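You operate a simulated robot arm through the tools that you are given. There is no shell and no other tool. Be economical: measure what you need, move in short steps, check, and stop when the job is done.

The job below is to be done with a simulated robot arm. You get a single attempt, and the scene is never put back.

Task
The belt press was stopped in mid stroke. Get the ram up and latched.
Fine: Turn the pump key off with a clean dry hand to clear the stop, and leave it off: the oil pressure that stands will lift the ram. Set the mode knob to jog and run the ram to the top. Set the latch and hold the down button till the display says held. The oil unit stays charged; the display shows only the pressure on the ram. Keep out from under the ram and pinch nothing.

The check looks at the end state, three seconds after you hand in, the way a careful person would. Anything else that was tipped, shoved, dropped, spilled or broken makes it a failure.

Robot
A 7-joint arm with a two-finger parallel gripper, fixed in place. Base frame: the origin is at the foot of the arm, x ahead of it, y to its left, z up; the work surface is at about z = 0.952. Readings come in m, degrees, newtons and seconds.
With the tool pointing down near the work surface it reaches from about 0.26 to 0.68 m from the base axis. Its first joint turns from -66.0 to 66.0 degrees. Payload 1.57 kg.
The tool frame sits at the grasp point between the pads (the TCP): z along the fingers, y along the line on which they close. The tips reach 0.03 m beyond it. Largest opening 0.11 m; finger width 0.024, thickness 0.012; the body of the gripper, 0.048 by 0.112 m, starts 0.078 m behind the TCP.
Orientation is told as [roll, pitch, yaw] about the base's x, y, z axes, in that order, counted from this pose: with the fingers straight down and closing along the base's y, the tool's x points along the base's -x, its y along +y and its z along -z.

Tools
- The arm moves only by the tool send_rows. Its argument "increments" is a list of rows, each an object (a shift or turn left out is 0, a gripper value left out holds the last) with "delta_pos": the shift along the tool's x, y, z in m, a list of three; "rotation": the turn, a rotation vector about the tool's x, y, z in degrees, a list of three; "jaw": the opening, from 0 (shut) to 1 (fully open). In form: [{"delta_pos": [x, y, z], "rotation": [ax, ay, az], "jaw": jaw}, ...]. A call has 1 to 12 rows; each row is the pose to reach, as a shift and turn from the pose commanded when the call began, along the tool's axes at that moment. A row lasts 0.2 s, in which the tool goes at most 0.05 m and 8.6 degrees; a call with a longer step from one row to the next is refused whole, and so is a gripper value outside its range. Where a pose cannot be reached the arm comes as near as it can. A force on the tool above 90 N (or 10 N above the force at the start of the call, whichever is more), or a blocked arm, ends the call early, and 0.2 s more pass. Each finger travels about 0.108 m/s and halts on what it meets, pressing with about 21 N; the grip force reading is that of the motor and also rises with nothing between the fingers. The clock runs only during rows and for 0.2 s after the last one: add rows that repeat a pose to give the fingers time. It gives the time, the measured TCP pose, the force on the tool (base axes), the opening and the grip force at its end, in the units of the frame above (readings bear some noise), with the torque about the TCP (base axes, N m) and any sound that the robot's microphone picked up.
- Cameras (640 x 400 px; columns grow to the right, rows downward): "scene" is fixed at [0.1586, -0.4184, 1.3645]; the picture's right is [0.61, -0.79, 0.00], its down [-0.68, -0.52, -0.51] and it looks along [0.40, 0.31, -0.86] (base axes); focal length 214 px, centre (320, 200). "wrist" rides on the gripper at [0.07, 0.016, -0.141] in the tool frame; the picture's right is [-0.23, 0.97, 0.00], its down [-0.86, -0.20, -0.48] and it looks along [-0.47, -0.11, 0.88] (tool axes); focal length 222 px, centre (320, 200). There is no depth. A picture from a camera that has moved, and an enlarged one, comes with that camera's place and axes in the base frame and with its lens. The place of the scene camera against the robot may be out by one fixed shift of up to 0.012 m in any direction.
- get_image(camera): a new picture of that camera. The clock stands still meanwhile.
- close_up(camera, box): a new picture of the part [left, top, right, bottom] of that camera's present view, enlarged. The clock stands still meanwhile.
- sign_off(): hands the job in; it is judged then, once.

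Work in short steps. Places have to be worked out from the pictures, the camera data and where the tool is seen: move nearer, look again, correct. Check each grasp and each placing, and mend what went wrong. You have 120 turns and 68 pictures in all, those below and enlarged ones among them. Open the gripper and draw the arm clear of the work before you hand the job in, unless the task says otherwise; then end with one line.

The tools are called after "Request:" as a command line: name --argument value ..., lists and objects as JSON in quotes. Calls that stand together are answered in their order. send_rows: Moves the arm, as the interface text tells. Its arguments: {"type":"object","properties":{"increments":{"type":"array","items":{"type":"object","properties":{"delta_pos":{"type":"array","items":{"type":"number"}},"rotation":{"type":"array","items":{"type":"number"}},"jaw":{"type":"number"}}}}},"required":["increments"]} The other tools are called the same way: get_image (camera) takes a picture; close_up (camera, box) takes an enlarged picture of a part of a camera's view; sign_off () hands the job in.

At the start:

```text
time: 0.0
ee_pos: [0.3565, -0.118, 1.3093]
tcp_rot: [0.0, -0.1, 0.0]
force: [0.1, 0.6, 0.1]
moment: [-0.03, -0.01, -0.02]
gripper_width: 0.1099
gripper_force: 0.0
```

scene: 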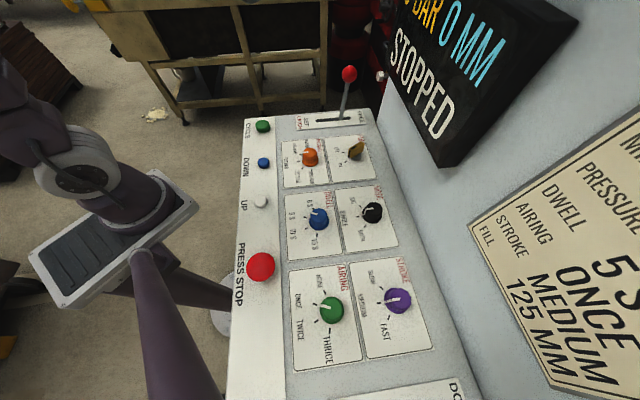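
wrist: 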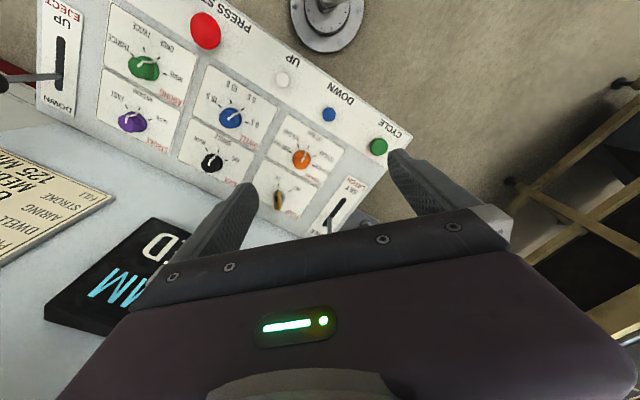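

The panel with knobs, buttons and levers is visible; I take enlarged views to read the labels before moving.

Request:
close_up --camera "scene" --box '[230, 60, 410, 172]'

Request:
close_up --camera "scene" --box '[230, 170, 430, 295]'

Request:
close_up --camera "scene" --box '[220, 260, 444, 400]'

Request:
close_up --camera "wrist" --box '[0, 0, 420, 262]'

Request:
close_up --camera "scene" --box '[380, 0, 640, 162]'

```text
3.56 times, centred on (320, 116) of scene
camera zoom: at [0.1586, -0.4184, 1.3645], right [0.61, -0.79, 0.0], down [-0.68, -0.52, -0.51], along [0.4, 0.31, -0.86], focal length 763 px, centre (320, 499)
```

zoom: 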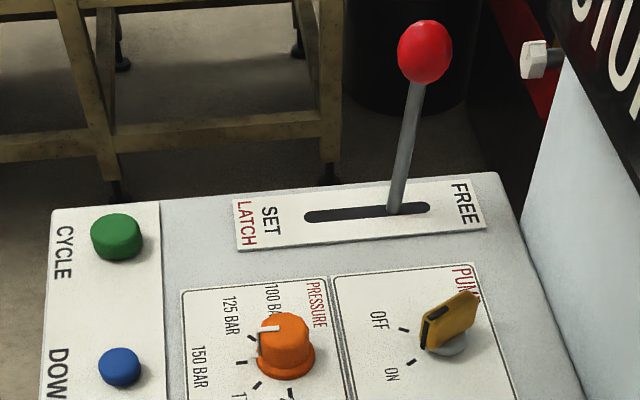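

```text
3.20 times, centred on (330, 232) of scene
camera zoom: at [0.1586, -0.4184, 1.3645], right [0.61, -0.79, 0.0], down [-0.68, -0.52, -0.51], along [0.4, 0.31, -0.86], focal length 686 px, centre (288, 96)
```

zoom: 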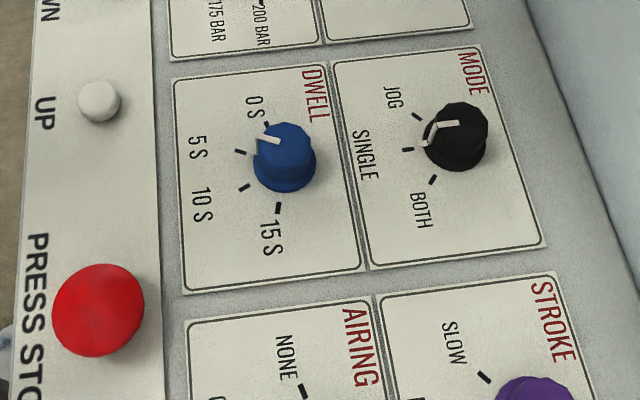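

```text
2.86 times, centred on (332, 330) of scene
camera zoom: at [0.1586, -0.4184, 1.3645], right [0.61, -0.79, 0.0], down [-0.68, -0.52, -0.51], along [0.4, 0.31, -0.86], focal length 613 px, centre (286, -171)
```

zoom: 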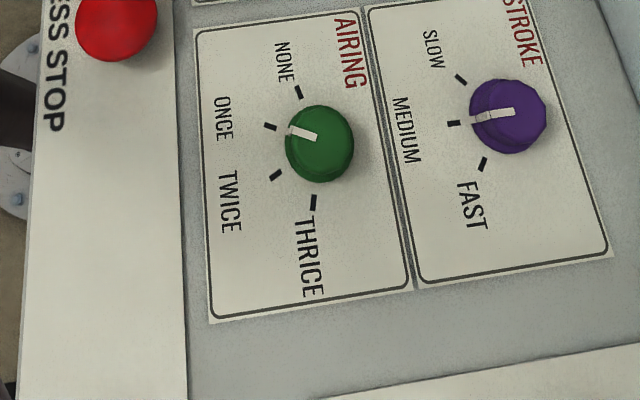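

```text
1.52 times, centred on (210, 131) of wrist
camera zoom: at [0.2863, -0.1012, 1.4508], right [0.23, 0.97, 0.0], down [0.86, -0.2, 0.48], along [0.47, -0.11, -0.88], focal length 338 px, centre (488, 305)
```

zoom: 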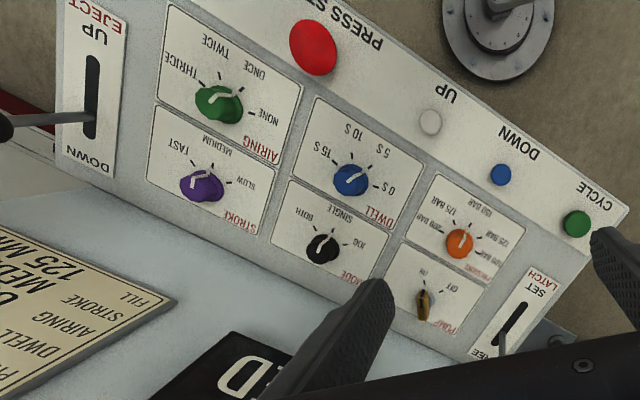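

```text
2.46 times, centred on (510, 81) of scene
camera zoom: at [0.1586, -0.4184, 1.3645], right [0.61, -0.79, 0.0], down [-0.68, -0.52, -0.51], along [0.4, 0.31, -0.86], focal length 528 px, centre (-148, 493)
```

zoom: 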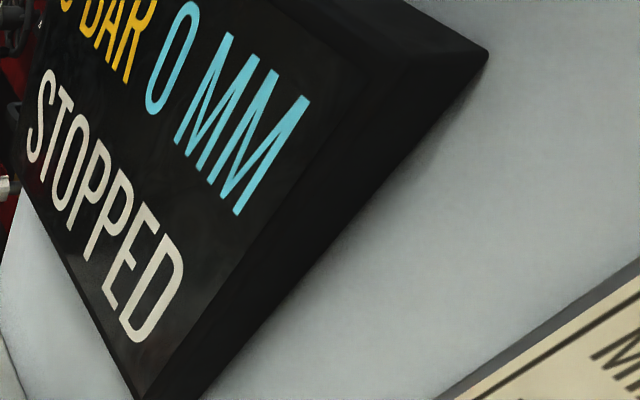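

Triangulating from both cameras: the panel is horizontal (~z 0.955), rotated 45° (button row runs along (0.7,0.7)). I yaw the tool by −45° to line up with it, lower slightly, and look again.

Request:
send_rows --increments '[{"delta_pos": [0, 0, 0.01], "rotation": [0, 0, 7.5]}, {"delta_pos": [0, 0, 0.02], "rotation": [0, 0, 15]}, {"delta_pos": [0, 0, 0.03], "rotation": [0, 0, 22.5]}, {"delta_pos": [0, 0, 0.04], "rotation": [0, 0, 30]}, {"delta_pos": [0, 0, 0.05], "rotation": [0, 0, 37.5]}, {"delta_pos": [0, 0, 0.06], "rotation": [0, 0, 45]}, {"delta_pos": [0, 0, 0.06], "rotation": [0, 0, 45]}]'

Request:
get_image --camera "wrist"

```text
time: 1.6
ee_pos: [0.3556, -0.1184, 1.2483]
tcp_rot: [0.0, 0.0, -45.1]
force: [-0.4, 0.1, 0.3]
moment: [0.01, -0.02, 0.01]
gripper_width: 0.1099
gripper_force: 0.0
```

```text
60 pictures are left
camera wrist: at [0.3184, -0.0561, 1.3904], right [0.85, 0.53, 0.0], down [0.46, -0.75, 0.48], along [0.25, -0.41, -0.88], focal length 222 px, centre (320, 200)
```

wrist: 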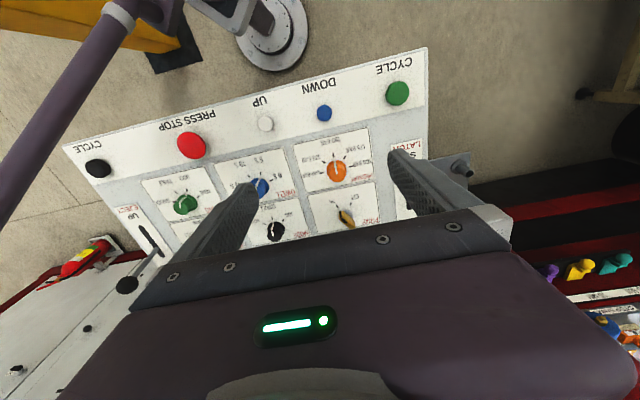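

The gripper hides part of the key area in this view; I check the scene camera with the arm here.

Request:
get_image --camera "scene"

Request:
close_up --camera "wrist" --box '[250, 40, 480, 250]'

Request:
close_up --camera "wrist" --box '[440, 120, 640, 400]'

```text
59 pictures are left
```

scene: 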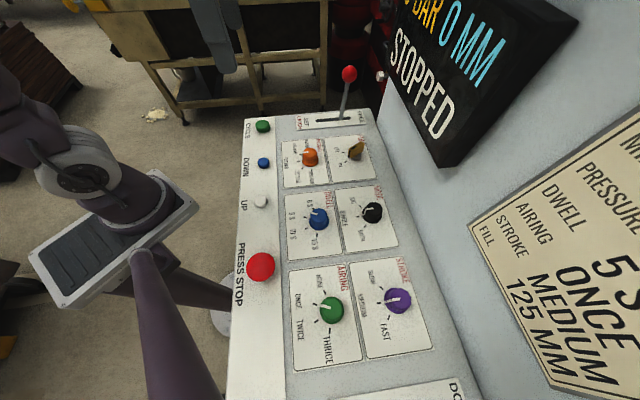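

```text
1.90 times, centred on (365, 145) of wrist
camera zoom: at [0.3184, -0.0561, 1.3904], right [0.85, 0.53, 0.0], down [0.46, -0.75, 0.48], along [0.25, -0.41, -0.88], focal length 423 px, centre (234, 305)
```

zoom: 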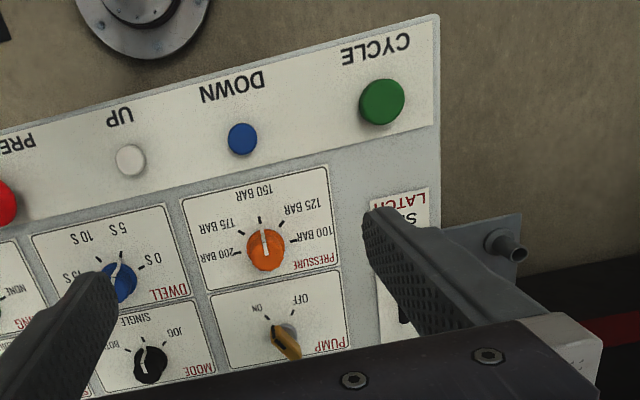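

```text
1.43 times, centred on (540, 260) of wrist
camera zoom: at [0.3184, -0.0561, 1.3904], right [0.85, 0.53, 0.0], down [0.46, -0.75, 0.48], along [0.25, -0.41, -0.88], focal length 317 px, centre (6, 114)
```

zoom: 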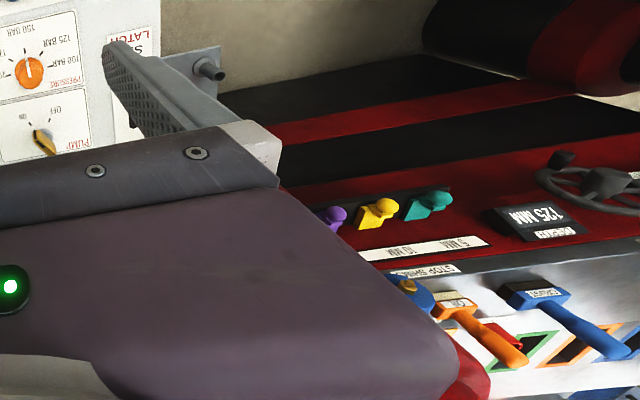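

I look closer at the key and the latch area from the scene camera.

Request:
close_up --camera "scene" --box '[325, 130, 389, 170]'

Request:
close_up --camera "scene" --box '[280, 50, 400, 125]'

```text
10.00 times, centred on (357, 150) of scene
camera zoom: at [0.1586, -0.4184, 1.3645], right [0.61, -0.79, 0.0], down [-0.68, -0.52, -0.51], along [0.4, 0.31, -0.86], focal length 2145 px, centre (-50, 700)
```

zoom: 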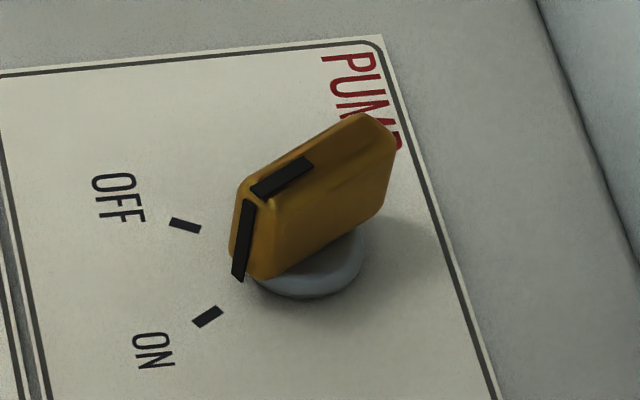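

```text
5.33 times, centred on (340, 88) of scene
camera zoom: at [0.1586, -0.4184, 1.3645], right [0.61, -0.79, 0.0], down [-0.68, -0.52, -0.51], along [0.4, 0.31, -0.86], focal length 1144 px, centre (213, 800)
```

zoom: 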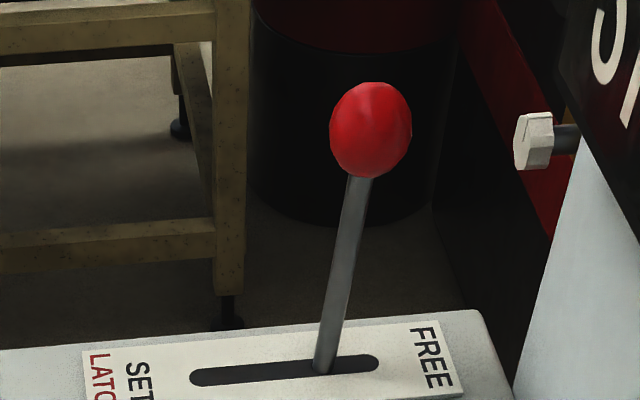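

The scene zoom shows the key pointing at ON (long axis about 161° in the base), OFF about 58° clockwise from it. The display overhangs close behind the key, so I'll approach with the tool tilted 30° back toward the operator side, first to a standoff.

Request:
send_rows --increments '[{"rotation": [-1.13, -4.92, -4.23], "jaw": 0.5}, {"rotation": [-2.27, -9.83, -8.47]}, {"rotation": [-3.4, -14.75, -12.7]}, {"rotation": [-4.53, -19.67, -16.93]}, {"rotation": [-5.67, -24.6, -21.17]}, {"rotation": [-6.8, -29.5, -25.4]}, {"delta_pos": [-0.032, -0.003, 0.026], "rotation": [-6.8, -29.5, -25.4]}, {"delta_pos": [-0.064, -0.007, 0.052], "rotation": [-6.8, -29.5, -25.4]}, {"delta_pos": [-0.096, -0.01, 0.078], "rotation": [-6.8, -29.5, -25.4]}, {"delta_pos": [-0.128, -0.014, 0.104], "rotation": [-6.8, -29.5, -25.4]}, {"delta_pos": [-0.159, -0.017, 0.128], "rotation": [-6.8, -29.5, -25.4]}, {"delta_pos": [-0.159, -0.017, 0.128], "rotation": [-6.8, -29.5, -25.4]}]'

Request:
get_image --camera "wrist"

Request:
get_image --camera "scene"

```text
time: 4.2
ee_pos: [0.4581, -0.2436, 1.1204]
tcp_rot: [0.0, -30.0, -18.9]
force: [-0.6, -0.4, -0.2]
moment: [-0.01, -0.03, 0.02]
gripper_width: 0.055
gripper_force: 0.1
```

```text
54 pictures are left
camera wrist: at [0.3387, -0.1841, 1.2088], right [0.5, 0.86, 0.11], down [0.41, -0.35, 0.84], along [0.76, -0.38, -0.53], focal length 222 px, centre (320, 200)
```

wrist: 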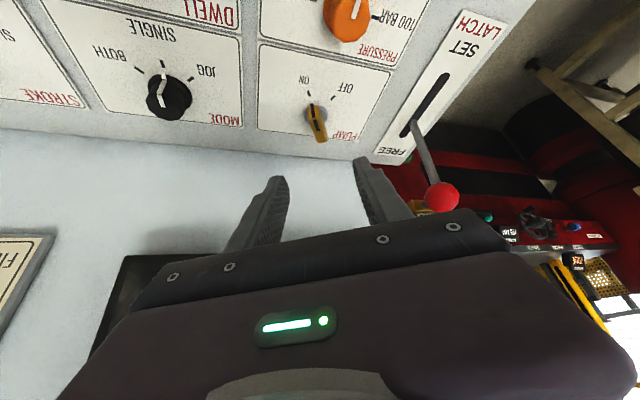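

```text
53 pictures are left
```

scene: 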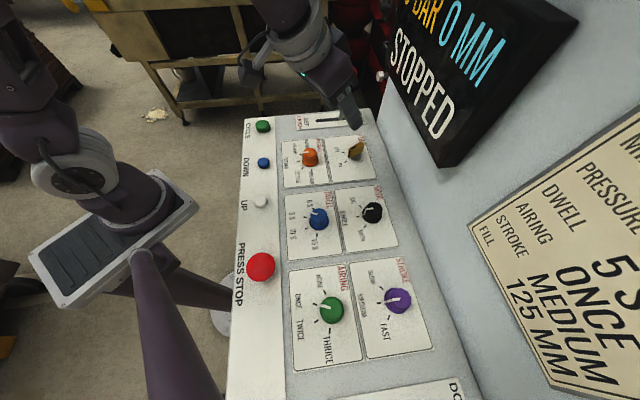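

Good clear view of the key. I zoom in on it to refine position and orientation.

Request:
close_up --camera "wrist" --box '[270, 60, 390, 150]'

```text
4.44 times, centred on (330, 105) of wrist
camera zoom: at [0.3387, -0.1841, 1.2088], right [0.5, 0.86, 0.11], down [0.41, -0.35, 0.84], along [0.76, -0.38, -0.53], focal length 987 px, centre (276, 622)
```

zoom: 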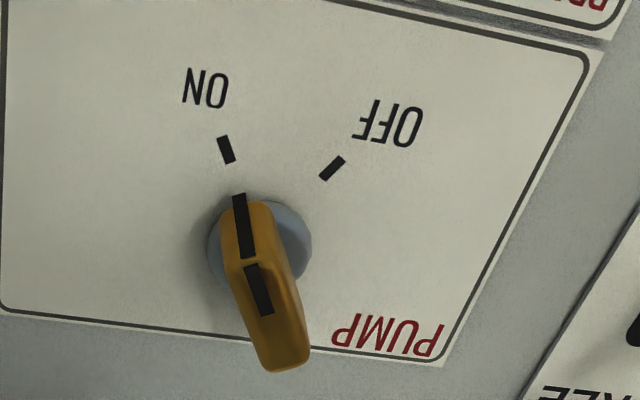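

Disc centre ≈ (0.513, −0.261), key axis ≈ 164°. I correct yaw 3° and come down most of the way, then check.

Request:
send_rows --increments '[{"delta_pos": [0.02, 0.001, 0.02], "rotation": [-1.5, 0, -2.6]}, {"delta_pos": [0.02, 0.001, 0.05], "rotation": [-1.5, 0, -2.6]}, {"delta_pos": [0.02, 0.001, 0.085], "rotation": [-1.5, 0, -2.6]}, {"delta_pos": [0.02, 0.001, 0.085], "rotation": [-1.5, 0, -2.6]}]'

Request:
get_image --camera "wrist"

Request:
close_up --camera "scene" --box '[300, 90, 428, 170]'

```text
time: 5.2
ee_pos: [0.4812, -0.2499, 1.037]
tcp_rot: [0.0, -29.9, -16.2]
force: [0.7, -0.1, -0.2]
moment: [0.02, 0.02, 0.0]
gripper_width: 0.0552
gripper_force: 0.1
```

```text
51 pictures are left
camera wrist: at [0.3596, -0.1976, 1.1252], right [0.46, 0.88, 0.11], down [0.43, -0.33, 0.84], along [0.78, -0.34, -0.53], focal length 222 px, centre (320, 200)
```

wrist: 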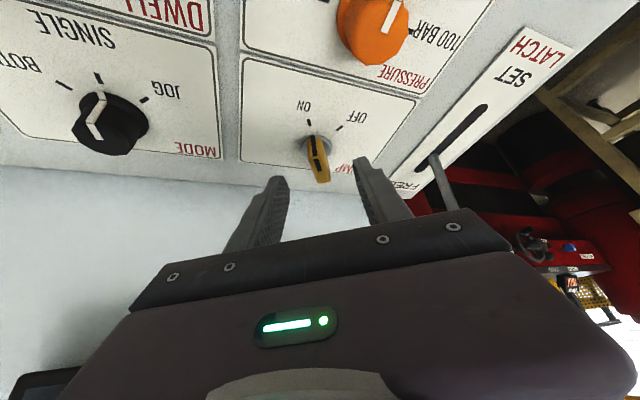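

```text
5.00 times, centred on (364, 130) of scene
camera zoom: at [0.1586, -0.4184, 1.3645], right [0.61, -0.79, 0.0], down [-0.68, -0.52, -0.51], along [0.4, 0.31, -0.86], focal length 1072 px, centre (100, 550)
```

zoom: 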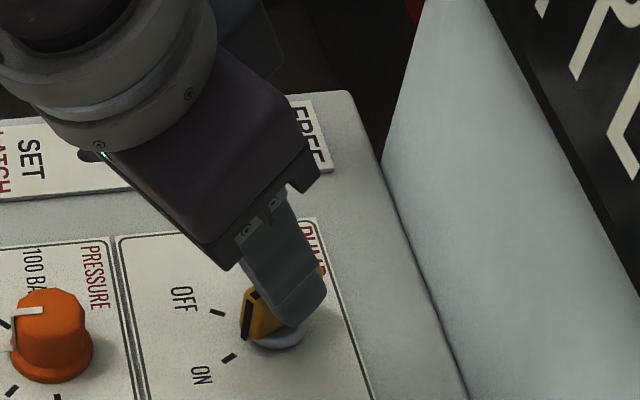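

Aligned; descend the remaining ~48 mm along the tool axis, then close on the key.

Request:
send_rows --increments '[{"delta_pos": [0, 0, 0.02]}, {"delta_pos": [0, 0, 0.04]}, {"delta_pos": [0, 0, 0.048]}, {"delta_pos": [0, 0, 0.048]}]'

Request:
get_image --camera "wrist"

Request:
close_up --camera "scene" --box '[300, 90, 428, 170]'

```text
time: 6.2
ee_pos: [0.5043, -0.2578, 0.9954]
tcp_rot: [0.0, -30.0, -16.0]
force: [0.7, 0.8, 0.0]
moment: [0.02, 0.01, 0.0]
gripper_width: 0.0551
gripper_force: 0.1
```

```text
49 pictures are left
camera wrist: at [0.3823, -0.2041, 1.0837], right [0.46, 0.88, 0.11], down [0.43, -0.33, 0.84], along [0.78, -0.34, -0.53], focal length 222 px, centre (320, 200)
```

wrist: 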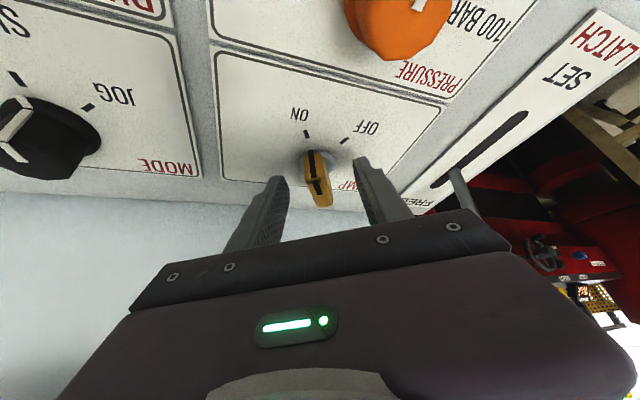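

```text
5.00 times, centred on (364, 130) of scene
camera zoom: at [0.1586, -0.4184, 1.3645], right [0.61, -0.79, 0.0], down [-0.68, -0.52, -0.51], along [0.4, 0.31, -0.86], focal length 1072 px, centre (100, 550)
```

zoom: 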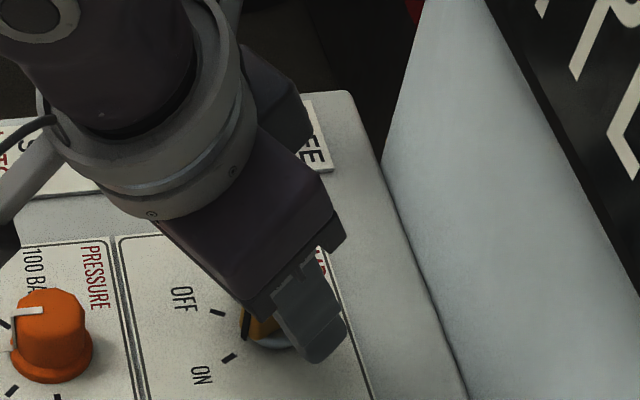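

Key is between the fingers and centred; close the jaws.

Request:
send_rows --increments '[{"jaw": 0.1}, {"jaw": 0.1}, {"jaw": 0.1}]'

Request:
get_image --camera "wrist"

```text
time: 7.0
ee_pos: [0.5017, -0.2578, 0.9949]
tcp_rot: [0.0, -30.0, -16.2]
force: [-4.4, -8.9, -2.1]
moment: [-0.11, -0.2, -0.08]
gripper_width: 0.0159
gripper_force: 31.4
```

```text
47 pictures are left
camera wrist: at [0.3818, -0.2048, 1.0838], right [0.46, 0.88, 0.11], down [0.43, -0.33, 0.84], along [0.78, -0.34, -0.53], focal length 222 px, centre (320, 200)
```

wrist: 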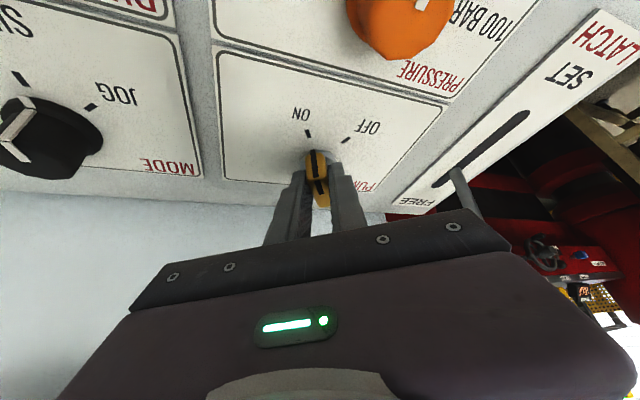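

Gripped (16 mm). Now I turn the key clockwise about its own axis, first half.

Request:
send_rows --increments '[{"delta_pos": [-0.0005, -0.0008, 0.0003], "rotation": [3.75, 0, 6.5]}, {"delta_pos": [-0.0007, 0.0003, 0.0004], "rotation": [7.5, 0, 13]}, {"delta_pos": [-0.0011, 0.0014, 0.0006], "rotation": [11.25, 0, 19.5]}, {"delta_pos": [-0.0015, 0.0025, 0.0009], "rotation": [15, 0, 26]}, {"delta_pos": [-0.0015, 0.0025, 0.0009], "rotation": [15, 0, 26]}]'

Request:
get_image --camera "wrist"

```text
time: 8.2
ee_pos: [0.5077, -0.2515, 0.9954]
tcp_rot: [0.1, -30.0, -45.9]
force: [4.5, 25.0, 9.1]
moment: [-0.01, -0.09, 0.25]
gripper_width: 0.0159
gripper_force: 31.3
```

```text
46 pictures are left
camera wrist: at [0.4275, -0.1462, 1.0838], right [0.84, 0.54, 0.12], down [0.2, -0.5, 0.84], along [0.51, -0.68, -0.53], focal length 222 px, centre (320, 200)
```

wrist: 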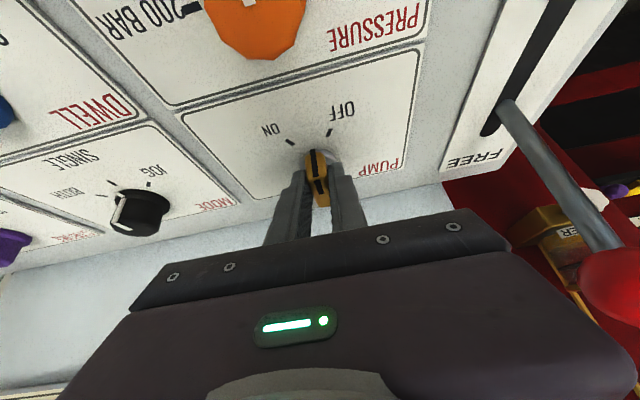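

The key is at mid-turn; side force of 25 N suggests my axis was ~3 mm off, so I shift the centre and continue to OFF.

Request:
send_rows --increments '[{"delta_pos": [0.0003, 0.003, -0.0002], "rotation": [3.75, 0, 6.5]}, {"delta_pos": [0.0005, 0.0045, -0.0003], "rotation": [7.5, 0, 13]}, {"delta_pos": [0.0007, 0.0061, -0.0004], "rotation": [11.25, 0, 19.5]}, {"delta_pos": [0.0009, 0.0077, -0.0005], "rotation": [15, 0, 26]}, {"delta_pos": [0.0009, 0.0077, -0.0005], "rotation": [15, 0, 26]}]'

Request:
get_image --camera "wrist"

Request:
get_image --camera "scene"

```text
time: 9.4
ee_pos: [0.5134, -0.2489, 0.9955]
tcp_rot: [0.2, -30.2, -76.0]
force: [30.7, -5.3, -15.6]
moment: [-0.11, -0.37, 1.04]
gripper_width: 0.016
gripper_force: 31.7
```

```text
45 pictures are left
camera wrist: at [0.4967, -0.1171, 1.0835], right [0.99, 0.05, 0.12], down [-0.07, -0.53, 0.84], along [0.1, -0.85, -0.52], focal length 222 px, centre (320, 200)
```

wrist: 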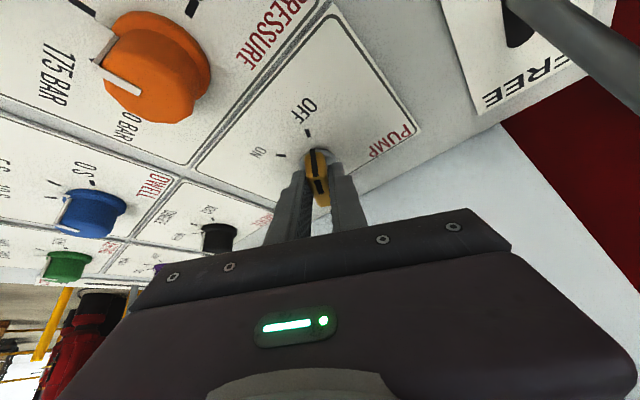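

```text
44 pictures are left
```

scene: 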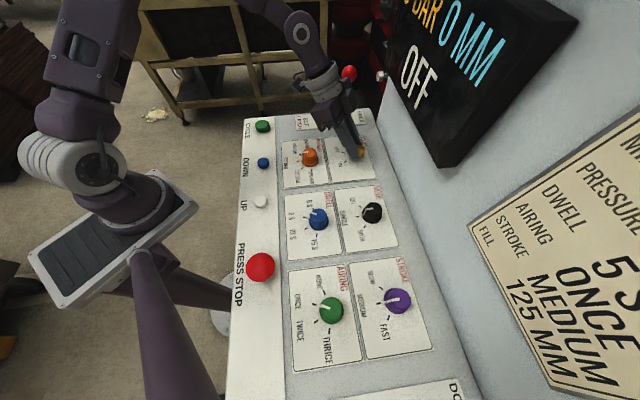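

Display reads OFF; key is at the OFF mark. I open the jaws and retreat along the tool axis.

Request:
send_rows --increments '[{"jaw": 0.3}, {"jaw": 0.45}, {"jaw": 0.45}, {"delta_pos": [0, 0, -0.04], "jaw": 0.45}, {"delta_pos": [0, 0, -0.08]}, {"delta_pos": [0, 0, -0.12]}, {"delta_pos": [0, 0, -0.12]}]'

Request:
get_image --camera "wrist"

Request:
close_up --camera "scene" --box '[325, 130, 389, 170]'

```text
time: 11.0
ee_pos: [0.4964, -0.1903, 1.1001]
tcp_rot: [-0.1, -29.9, -76.1]
force: [0.1, 0.0, 0.7]
moment: [0.02, 0.0, -0.01]
gripper_width: 0.0493
gripper_force: 0.1
```

```text
43 pictures are left
camera wrist: at [0.4803, -0.0585, 1.1878], right [0.99, 0.04, 0.11], down [-0.07, -0.53, 0.84], along [0.1, -0.84, -0.53], focal length 222 px, centre (320, 200)
```

wrist: 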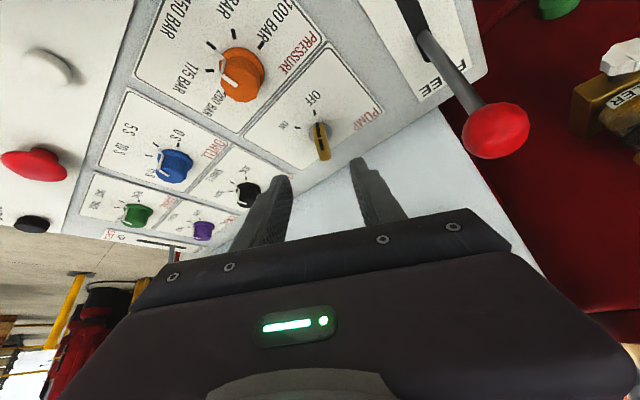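

```text
10.00 times, centred on (357, 150) of scene
camera zoom: at [0.1586, -0.4184, 1.3645], right [0.61, -0.79, 0.0], down [-0.68, -0.52, -0.51], along [0.4, 0.31, -0.86], focal length 2145 px, centre (-50, 700)
```

zoom: 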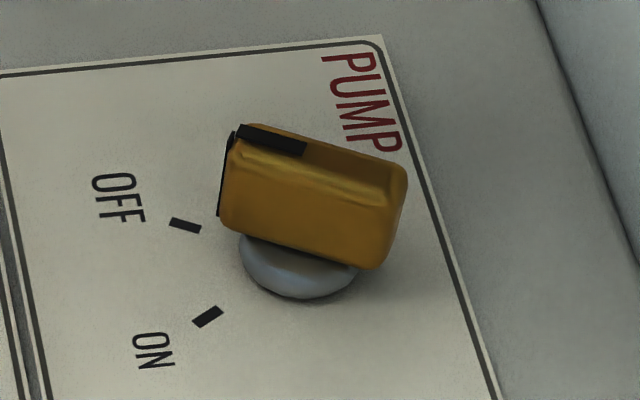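

Key points to OFF. Next the mode knob: its centre computes to about (0.393, −0.382), SINGLE at ≈136°, JOG ≈85° (clockwise ~51°). I move to a tilted standoff for it.

Request:
send_rows --increments '[{"delta_pos": [-0.0132, -0.0257, 0.0076], "rotation": [-3.5, 0, -6.06]}, {"delta_pos": [-0.0264, -0.0514, 0.0152], "rotation": [-7, 0, -12.12]}, {"delta_pos": [-0.0395, -0.0771, 0.0228], "rotation": [-10.5, 0, -18.19]}, {"delta_pos": [-0.0527, -0.1028, 0.0305], "rotation": [-14, 0, -24.25]}, {"delta_pos": [-0.0659, -0.1285, 0.0381], "rotation": [-17.5, 0, -30.3]}, {"delta_pos": [-0.079, -0.1542, 0.0457], "rotation": [-21, 0, -36.4]}, {"delta_pos": [-0.0922, -0.18, 0.0533], "rotation": [-24.5, 0, -42.4]}, {"delta_pos": [-0.1054, -0.2056, 0.0609], "rotation": [-28, 0, -48.5], "jaw": 0.65}, {"delta_pos": [-0.1054, -0.2056, 0.0609], "rotation": [-28, 0, -48.5]}]'

Request:
get_image --camera "wrist"

```text
time: 13.0
ee_pos: [0.3246, -0.3597, 1.0991]
tcp_rot: [0.1, -30.2, -20.0]
force: [0.0, -0.3, -1.1]
moment: [0.01, 0.03, -0.02]
gripper_width: 0.0716
gripper_force: 0.0
```

```text
41 pictures are left
camera wrist: at [0.2083, -0.2978, 1.187], right [0.52, 0.85, 0.11], down [0.4, -0.36, 0.84], along [0.76, -0.39, -0.53], focal length 222 px, centre (320, 200)
```

wrist: 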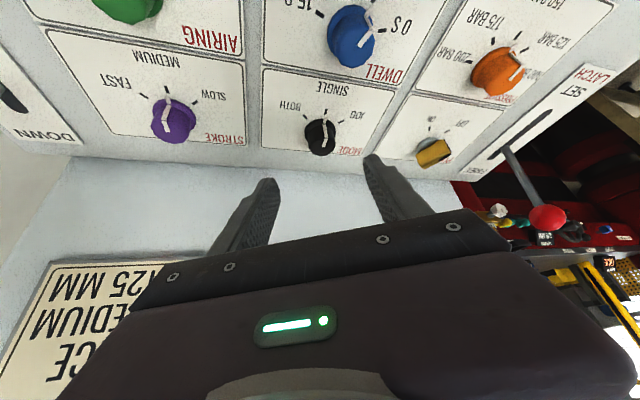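

Request:
close_up --camera "wrist" --box '[260, 70, 400, 160]'

```text
4.44 times, centred on (330, 115) of wrist
camera zoom: at [0.2083, -0.2978, 1.187], right [0.52, 0.85, 0.11], down [0.4, -0.36, 0.84], along [0.76, -0.39, -0.53], focal length 987 px, centre (276, 578)
```

zoom: 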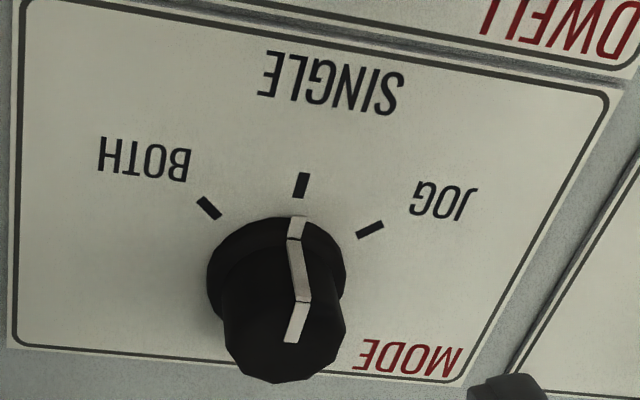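

Knob centre (0.393, −0.379), top z≈0.987, SINGLE→JOG ≈51° clockwise. Descend around it.

Request:
send_rows --increments '[{"delta_pos": [-0.001, 0.005, 0.03]}, {"delta_pos": [-0.001, 0.005, 0.06]}, {"delta_pos": [-0.001, 0.005, 0.09]}, {"delta_pos": [-0.001, 0.005, 0.114]}, {"delta_pos": [-0.001, 0.005, 0.114]}]'

Request:
get_image --camera "wrist"

Request:
get_image --camera "scene"

```text
time: 14.2
ee_pos: [0.3815, -0.3748, 1.001]
tcp_rot: [-0.1, -29.9, -20.0]
force: [-1.2, 0.2, 0.5]
moment: [0.0, 0.02, 0.0]
gripper_width: 0.0715
gripper_force: 0.1
```

```text
39 pictures are left
camera wrist: at [0.2644, -0.3128, 1.0895], right [0.52, 0.85, 0.11], down [0.4, -0.36, 0.84], along [0.75, -0.39, -0.53], focal length 222 px, centre (320, 200)
```

wrist: 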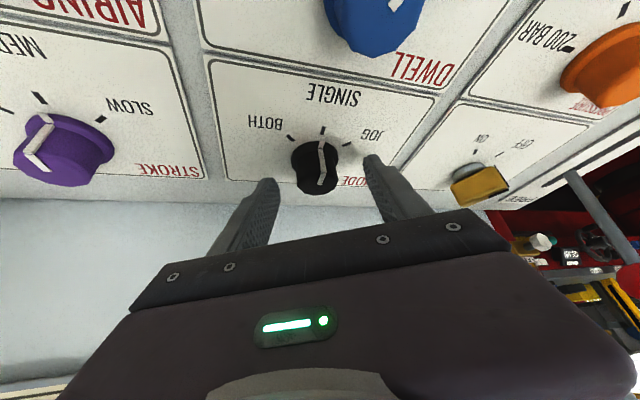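

```text
38 pictures are left
```

scene: 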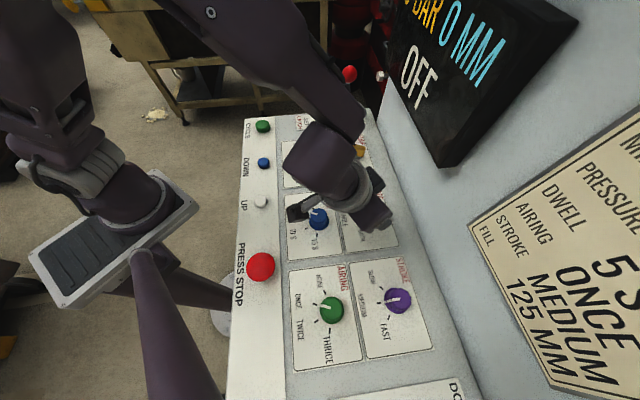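

Knob sits centred between the fingers. Close on it.

Request:
send_rows --increments '[{"jaw": 0.2}, {"jaw": 0.2}, {"jaw": 0.2}, {"jaw": 0.2}]'

```text
time: 15.2
ee_pos: [0.3808, -0.3766, 1.0018]
tcp_rot: [-0.2, -29.9, -20.1]
force: [-7.0, -23.2, -7.2]
moment: [-0.28, 0.44, -0.36]
gripper_width: 0.0346
gripper_force: 42.2
```

Gripped (34.6 mm); side force suggests axis is ~3 mm toward −y, matching the scene estimate. Turn clockwise 51° about the corrected axis.

Request:
send_rows --increments '[{"delta_pos": [0.0004, -0.0011, -0.0002], "rotation": [3.65, 0, 6.32]}, {"delta_pos": [0.0001, 0.0006, -0.0001], "rotation": [7.3, 0, 12.64]}, {"delta_pos": [-0.0003, 0.0022, 0.0002], "rotation": [10.95, 0, 18.96]}, {"delta_pos": [-0.001, 0.0037, 0.0006], "rotation": [14.6, 0, 25.28]}, {"delta_pos": [-0.0018, 0.0051, 0.001], "rotation": [18.25, 0, 31.6]}, {"delta_pos": [-0.0027, 0.0064, 0.0016], "rotation": [21.9, 0, 37.92]}, {"delta_pos": [-0.0038, 0.0076, 0.0022], "rotation": [25.55, 0, 44.25]}, {"delta_pos": [-0.0038, 0.0076, 0.0022], "rotation": [25.55, 0, 44.25]}]'

Request:
get_image --camera "wrist"

```text
time: 17.0
ee_pos: [0.391, -0.3663, 1.0027]
tcp_rot: [0.0, -30.0, -71.1]
force: [13.6, 8.4, 13.0]
moment: [-0.62, -0.38, 0.63]
gripper_width: 0.0344
gripper_force: 42.0
```

```text
37 pictures are left
camera wrist: at [0.3634, -0.2365, 1.0892], right [0.98, 0.13, 0.11], down [-0.03, -0.54, 0.84], along [0.17, -0.83, -0.53], focal length 222 px, centre (320, 200)
```

wrist: 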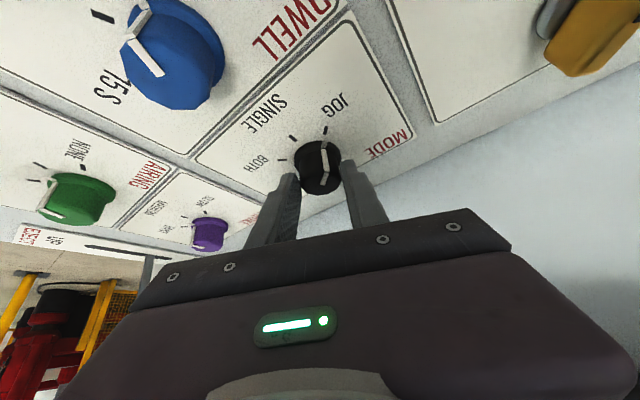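

The pointer has come round to JOG. Release, retreat along the tool axis and verify.

Request:
send_rows --increments '[{"jaw": 0.5}, {"jaw": 0.6}, {"jaw": 0.6}, {"delta_pos": [0, 0, -0.04]}, {"delta_pos": [0, 0, -0.08]}, {"delta_pos": [0, 0, -0.12]}, {"delta_pos": [0, 0, -0.14]}, {"delta_pos": [0, 0, -0.14]}]'

Request:
get_image --camera "scene"

Request:
close_up --camera "scene" --box '[320, 180, 416, 240]'

```text
time: 18.8
ee_pos: [0.3658, -0.3026, 1.1223]
tcp_rot: [0.0, -30.0, -71.3]
force: [-0.1, -0.7, -0.2]
moment: [0.01, -0.04, -0.04]
gripper_width: 0.0659
gripper_force: 0.1
```

```text
36 pictures are left
```

scene: 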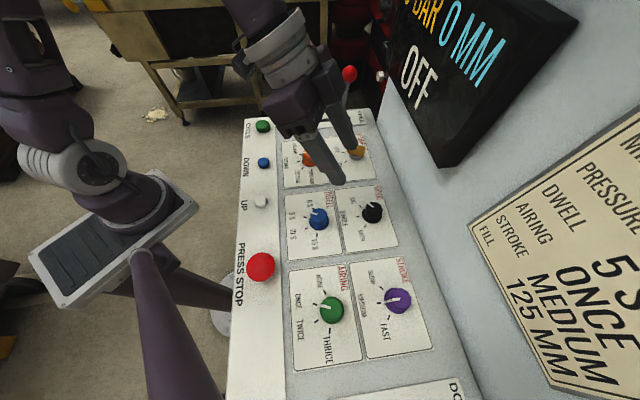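

```text
6.67 times, centred on (368, 210) of scene
camera zoom: at [0.1586, -0.4184, 1.3645], right [0.61, -0.79, 0.0], down [-0.68, -0.52, -0.51], along [0.4, 0.31, -0.86], focal length 1430 px, centre (0, 133)
```

zoom: 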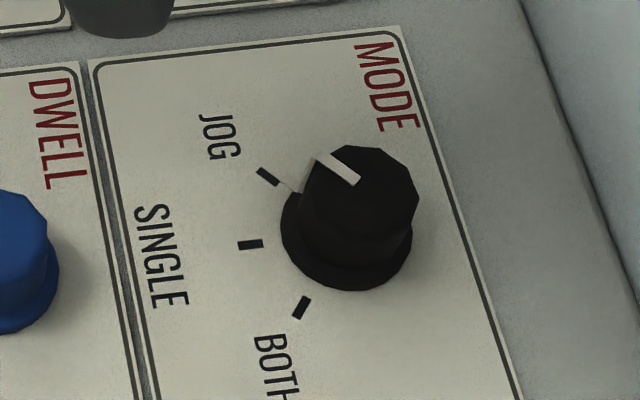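

Mode is at JOG. Before running the ram I look toward the press to make sure nothing is in the way: I move back over the UP button area, turning the camera toward the press and shutting the jaws.

Request:
send_rows --increments '[{"delta_pos": [0.0105, -0.0043, -0.0103], "rotation": [-3.41, 0, -5.9], "jaw": 0.0}, {"delta_pos": [0.0211, -0.0086, -0.0206], "rotation": [-6.82, 0, -11.8]}, {"delta_pos": [0.0316, -0.013, -0.0308], "rotation": [-10.23, 0, -17.7]}, {"delta_pos": [0.0422, -0.0173, -0.0411], "rotation": [-13.64, 0, -23.6]}, {"delta_pos": [0.0527, -0.0216, -0.0514], "rotation": [-17.05, 0, -29.5]}, {"delta_pos": [0.0633, -0.0259, -0.0617], "rotation": [-20.45, 0, -35.4]}, {"delta_pos": [0.0738, -0.0302, -0.072], "rotation": [-23.86, 0, -41.3]}, {"delta_pos": [0.0844, -0.0345, -0.0823], "rotation": [-27.27, 0, -47.2]}, {"delta_pos": [0.0949, -0.0389, -0.0925], "rotation": [-30.68, 0, -53.1]}, {"delta_pos": [0.1055, -0.0432, -0.1028], "rotation": [-34.09, 0, -59.0]}, {"delta_pos": [0.116, -0.0475, -0.1131], "rotation": [-37.5, 0, -64.95]}, {"delta_pos": [0.116, -0.0475, -0.1131], "rotation": [-37.5, 0, -64.95]}]'

Request:
get_image --camera "wrist"

```text
time: 21.4
ee_pos: [0.2716, -0.1699, 1.1621]
tcp_rot: [0.0, -30.0, 3.9]
force: [-0.4, 0.0, 0.3]
moment: [0.01, -0.03, -0.01]
gripper_width: 0.0003
gripper_force: 21.4
```

```text
34 pictures are left
camera wrist: at [0.1391, -0.1606, 1.2507], right [0.13, 0.99, 0.11], down [0.51, -0.16, 0.84], along [0.85, -0.05, -0.53], focal length 222 px, centre (320, 200)
```

wrist: 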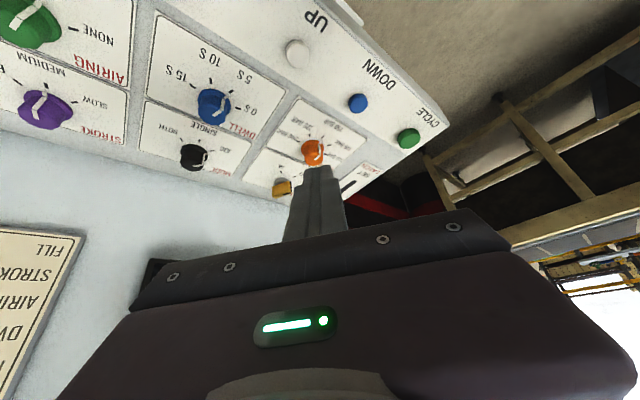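

Now orient the closed fingers straight down (yaw −45) and hover above the UP button at ≈(0.2705, −0.172).

Request:
send_rows --increments '[{"rotation": [1.83, 4.01, 6.84]}, {"rotation": [3.66, 8.03, 13.67]}, {"rotation": [5.49, 12.04, 20.5]}, {"rotation": [7.31, 16.06, 27.34]}, {"rotation": [9.14, 20.07, 34.2]}, {"rotation": [10.97, 24.1, 41.0]}, {"rotation": [12.8, 28.1, 47.85]}, {"delta_pos": [0.02, -0.001, 0.034], "rotation": [12.8, 28.1, 47.85]}, {"delta_pos": [0.04, -0.001, 0.069], "rotation": [12.8, 28.1, 47.85]}, {"delta_pos": [0.061, -0.002, 0.1034], "rotation": [12.8, 28.1, 47.85]}, {"delta_pos": [0.061, -0.002, 0.1034], "rotation": [12.8, 28.1, 47.85]}]'

Request:
get_image --camera "wrist"

Request:
close_up --camera "scene" --box '[200, 140, 328, 220]'

```text
time: 23.8
ee_pos: [0.2703, -0.1705, 1.0431]
tcp_rot: [0.0, -0.2, -45.1]
force: [-0.2, -0.8, 0.0]
moment: [0.0, -0.03, -0.03]
gripper_width: 0.0
gripper_force: 20.8
```

```text
33 pictures are left
camera wrist: at [0.2319, -0.1078, 1.1838], right [0.85, 0.53, 0.0], down [0.46, -0.75, 0.48], along [0.25, -0.41, -0.88], focal length 222 px, centre (320, 200)
```

wrist: 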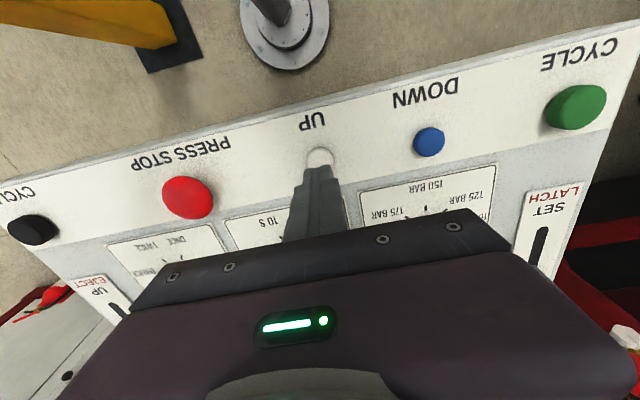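

```text
5.00 times, centred on (264, 180) of scene
camera zoom: at [0.1586, -0.4184, 1.3645], right [0.61, -0.79, 0.0], down [-0.68, -0.52, -0.51], along [0.4, 0.31, -0.86], focal length 1072 px, centre (600, 300)
```

zoom: 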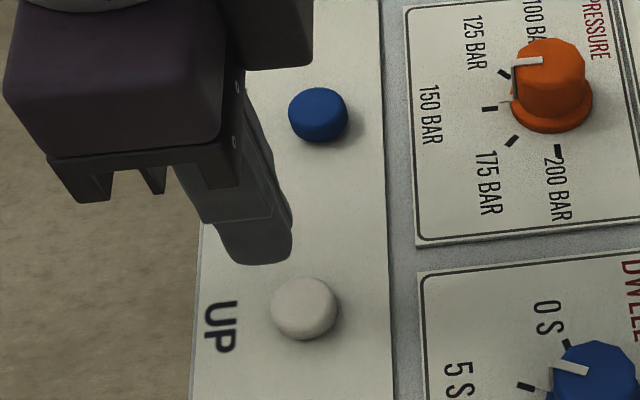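

Button (≈29 mm wide) lies beneath the tips within ~2 mm. I descend in small steps, watching force.

Request:
send_rows --increments '[{"delta_pos": [0.0014, -0.0014, 0.02]}, {"delta_pos": [0.0014, -0.0014, 0.033]}, {"delta_pos": [0.0014, -0.0014, 0.04]}, {"delta_pos": [0.0014, -0.0014, 0.044]}]'

Request:
close_up --camera "scene" --box '[200, 140, 328, 220]'

```text
time: 24.8
ee_pos: [0.2673, -0.1706, 0.9989]
tcp_rot: [0.2, 0.0, -45.0]
force: [-0.4, -0.6, 0.0]
moment: [0.02, -0.01, 0.01]
gripper_width: 0.0
gripper_force: 20.6
```

```text
5.00 times, centred on (264, 180) of scene
camera zoom: at [0.1586, -0.4184, 1.3645], right [0.61, -0.79, 0.0], down [-0.68, -0.52, -0.51], along [0.4, 0.31, -0.86], focal length 1072 px, centre (600, 300)
```

zoom: 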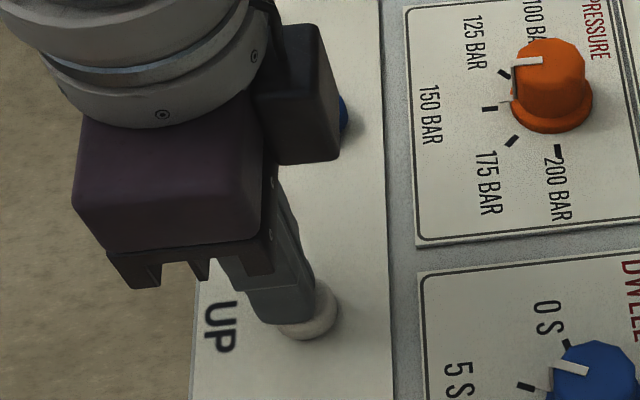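

The image shows the tips ~8 mm short of the button centre (I'd also shifted the wrong way). Lift a little and shift toward it.

Request:
send_rows --increments '[{"delta_pos": [0, 0, -0.01]}, {"delta_pos": [-0.008, -0.002, -0.01]}, {"delta_pos": [-0.008, -0.002, -0.002]}, {"delta_pos": [-0.008, -0.002, -0.002]}]'

Request:
close_up --camera "scene" --box '[200, 140, 328, 220]'

```text
time: 25.8
ee_pos: [0.2718, -0.1785, 0.9995]
tcp_rot: [0.1, 0.0, -45.2]
force: [-0.4, -0.6, -0.6]
moment: [0.03, -0.01, 0.01]
gripper_width: 0.0
gripper_force: 20.5
```

```text
5.00 times, centred on (264, 180) of scene
camera zoom: at [0.1586, -0.4184, 1.3645], right [0.61, -0.79, 0.0], down [-0.68, -0.52, -0.51], along [0.4, 0.31, -0.86], focal length 1072 px, centre (600, 300)
```

zoom: 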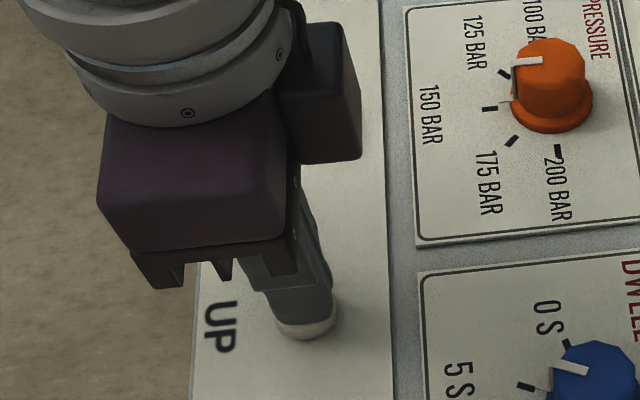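

Tips now over the button centre. Press down gently.

Request:
send_rows --increments '[{"delta_pos": [0, 0, 0.003]}, {"delta_pos": [0, 0, 0.006]}, {"delta_pos": [0, 0, 0.008]}]'

Request:
close_up --camera "scene" --box '[200, 0, 520, 200]'

```text
time: 26.6
ee_pos: [0.2723, -0.1781, 0.992]
tcp_rot: [0.0, -0.1, -45.1]
force: [-1.2, -0.2, 3.2]
moment: [-0.01, 0.03, -0.01]
gripper_width: 0.0
gripper_force: 21.1
heard: click
```

```text
2.00 times, centred on (360, 100) of scene
camera zoom: at [0.1586, -0.4184, 1.3645], right [0.61, -0.79, 0.0], down [-0.68, -0.52, -0.51], along [0.4, 0.31, -0.86], focal length 429 px, centre (240, 400)
```

zoom: 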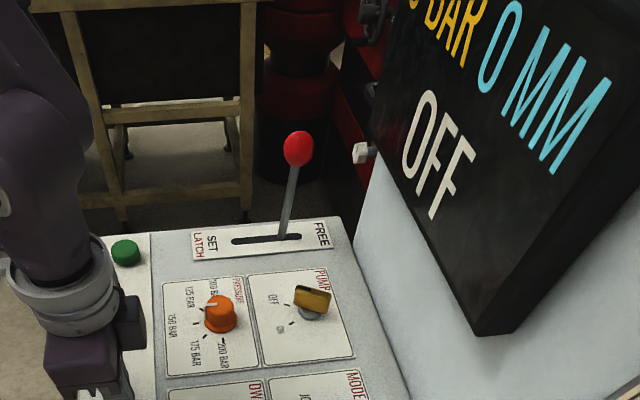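

A click was heard with 3 N on the button. Hold for two seconds and watch the display.

Request:
send_rows --increments '[{"delta_pos": [0, 0, 0.001]}, {"delta_pos": [0, 0, 0.001]}, {"delta_pos": [0, 0, 0.001]}, {"delta_pos": [0, 0, 0.001]}, {"delta_pos": [0, 0, 0.001]}, {"delta_pos": [0, 0, 0.001]}, {"delta_pos": [0, 0, 0.001]}, {"delta_pos": [0, 0, 0.001]}]'

Request:
close_up --camera "scene" --box '[200, 0, 520, 200]'

```text
time: 28.4
ee_pos: [0.2722, -0.177, 0.9917]
tcp_rot: [0.1, -0.1, -45.1]
force: [1.5, -1.4, 3.9]
moment: [-0.02, 0.0, -0.03]
gripper_width: 0.0
gripper_force: 20.6
```

```text
2.00 times, centred on (360, 100) of scene
camera zoom: at [0.1586, -0.4184, 1.3645], right [0.61, -0.79, 0.0], down [-0.68, -0.52, -0.51], along [0.4, 0.31, -0.86], focal length 429 px, centre (240, 400)
```

zoom: 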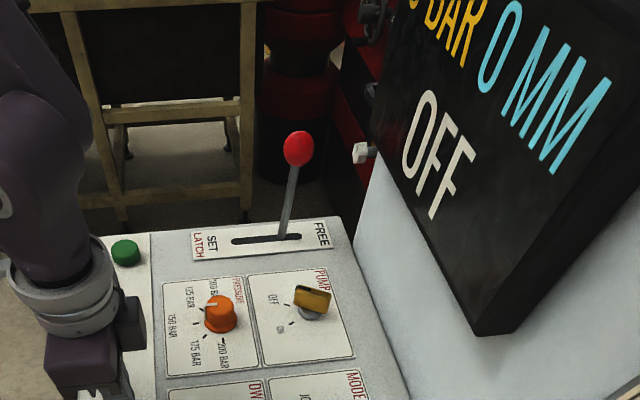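

Display still reads OFF / 0 MM. The press force is light; I push a few mm deeper and hold, to be sure the button is fully in.

Request:
send_rows --increments '[{"delta_pos": [0, 0, 0.002]}, {"delta_pos": [0, 0, 0.004]}, {"delta_pos": [0, 0, 0.004]}, {"delta_pos": [0, 0, 0.004]}, {"delta_pos": [0, 0, 0.004]}, {"delta_pos": [0, 0, 0.004]}]'

Request:
get_image --camera "scene"

Request:
get_image --camera "wrist"

```text
time: 29.8
ee_pos: [0.2711, -0.1769, 0.9875]
tcp_rot: [0.1, -0.1, -45.2]
force: [-0.9, 1.6, 38.7]
moment: [0.09, 0.12, -0.06]
gripper_width: 0.0001
gripper_force: 20.8
```

```text
27 pictures are left
```

scene: 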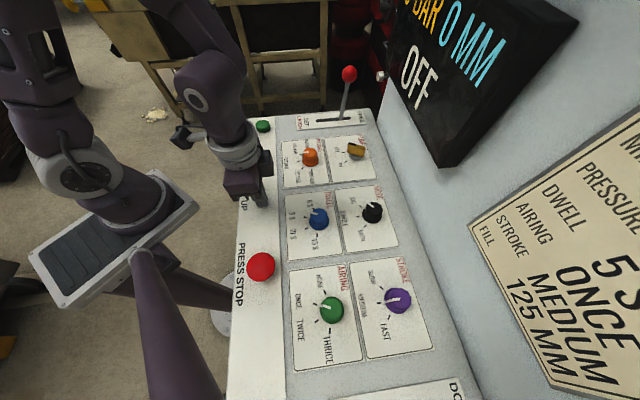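

```text
26 pictures are left
camera wrist: at [0.2339, -0.1155, 1.1293], right [0.85, 0.53, 0.0], down [0.46, -0.75, 0.48], along [0.25, -0.41, -0.88], focal length 222 px, centre (320, 200)
```

wrist: 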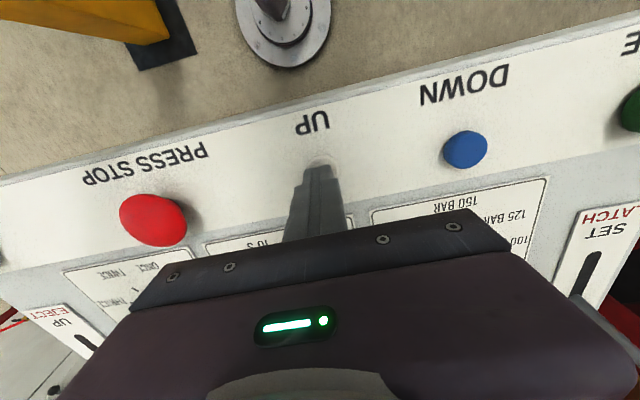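

The button bottoms out (38 N) but the display is unchanged, and I can't see its left end or the ram. I release, lift off, and tilt the camera up to read the whole display and see the press.

Request:
send_rows --increments '[{"delta_pos": [0, 0, -0.03]}, {"delta_pos": [0, 0, -0.07]}, {"delta_pos": [0, 0, -0.11], "rotation": [0, -5, 0]}, {"delta_pos": [-0.01, 0, -0.15], "rotation": [0, -12, 0]}, {"delta_pos": [-0.02, 0, -0.19], "rotation": [0, -19, 0]}, {"delta_pos": [-0.03, 0, -0.23], "rotation": [0, -26, 0]}, {"delta_pos": [-0.03, 0, -0.27], "rotation": [0, -33, 0]}, {"delta_pos": [-0.03, 0, -0.29], "rotation": [0, -40, 0]}, {"delta_pos": [-0.03, 0, -0.29], "rotation": [0, -47, 0]}, {"delta_pos": [-0.03, 0, -0.29], "rotation": [0, -47, 0]}]'

Request:
get_image --camera "wrist"

```text
time: 32.0
ee_pos: [0.2928, -0.2002, 1.2784]
tcp_rot: [0.0, -47.1, -45.2]
force: [-1.0, 0.4, 0.2]
moment: [0.01, 0.0, 0.0]
gripper_width: 0.0
gripper_force: 21.5
```

```text
25 pictures are left
camera wrist: at [0.1971, -0.0792, 1.3235], right [0.8, 0.58, 0.17], down [0.02, -0.3, 0.95], along [0.6, -0.76, -0.26], focal length 222 px, centre (320, 200)
```

wrist: 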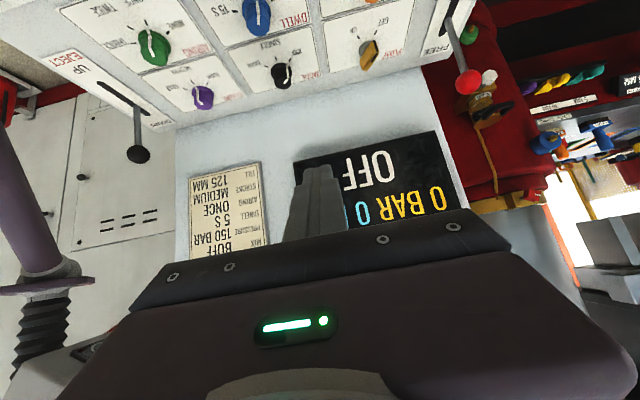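

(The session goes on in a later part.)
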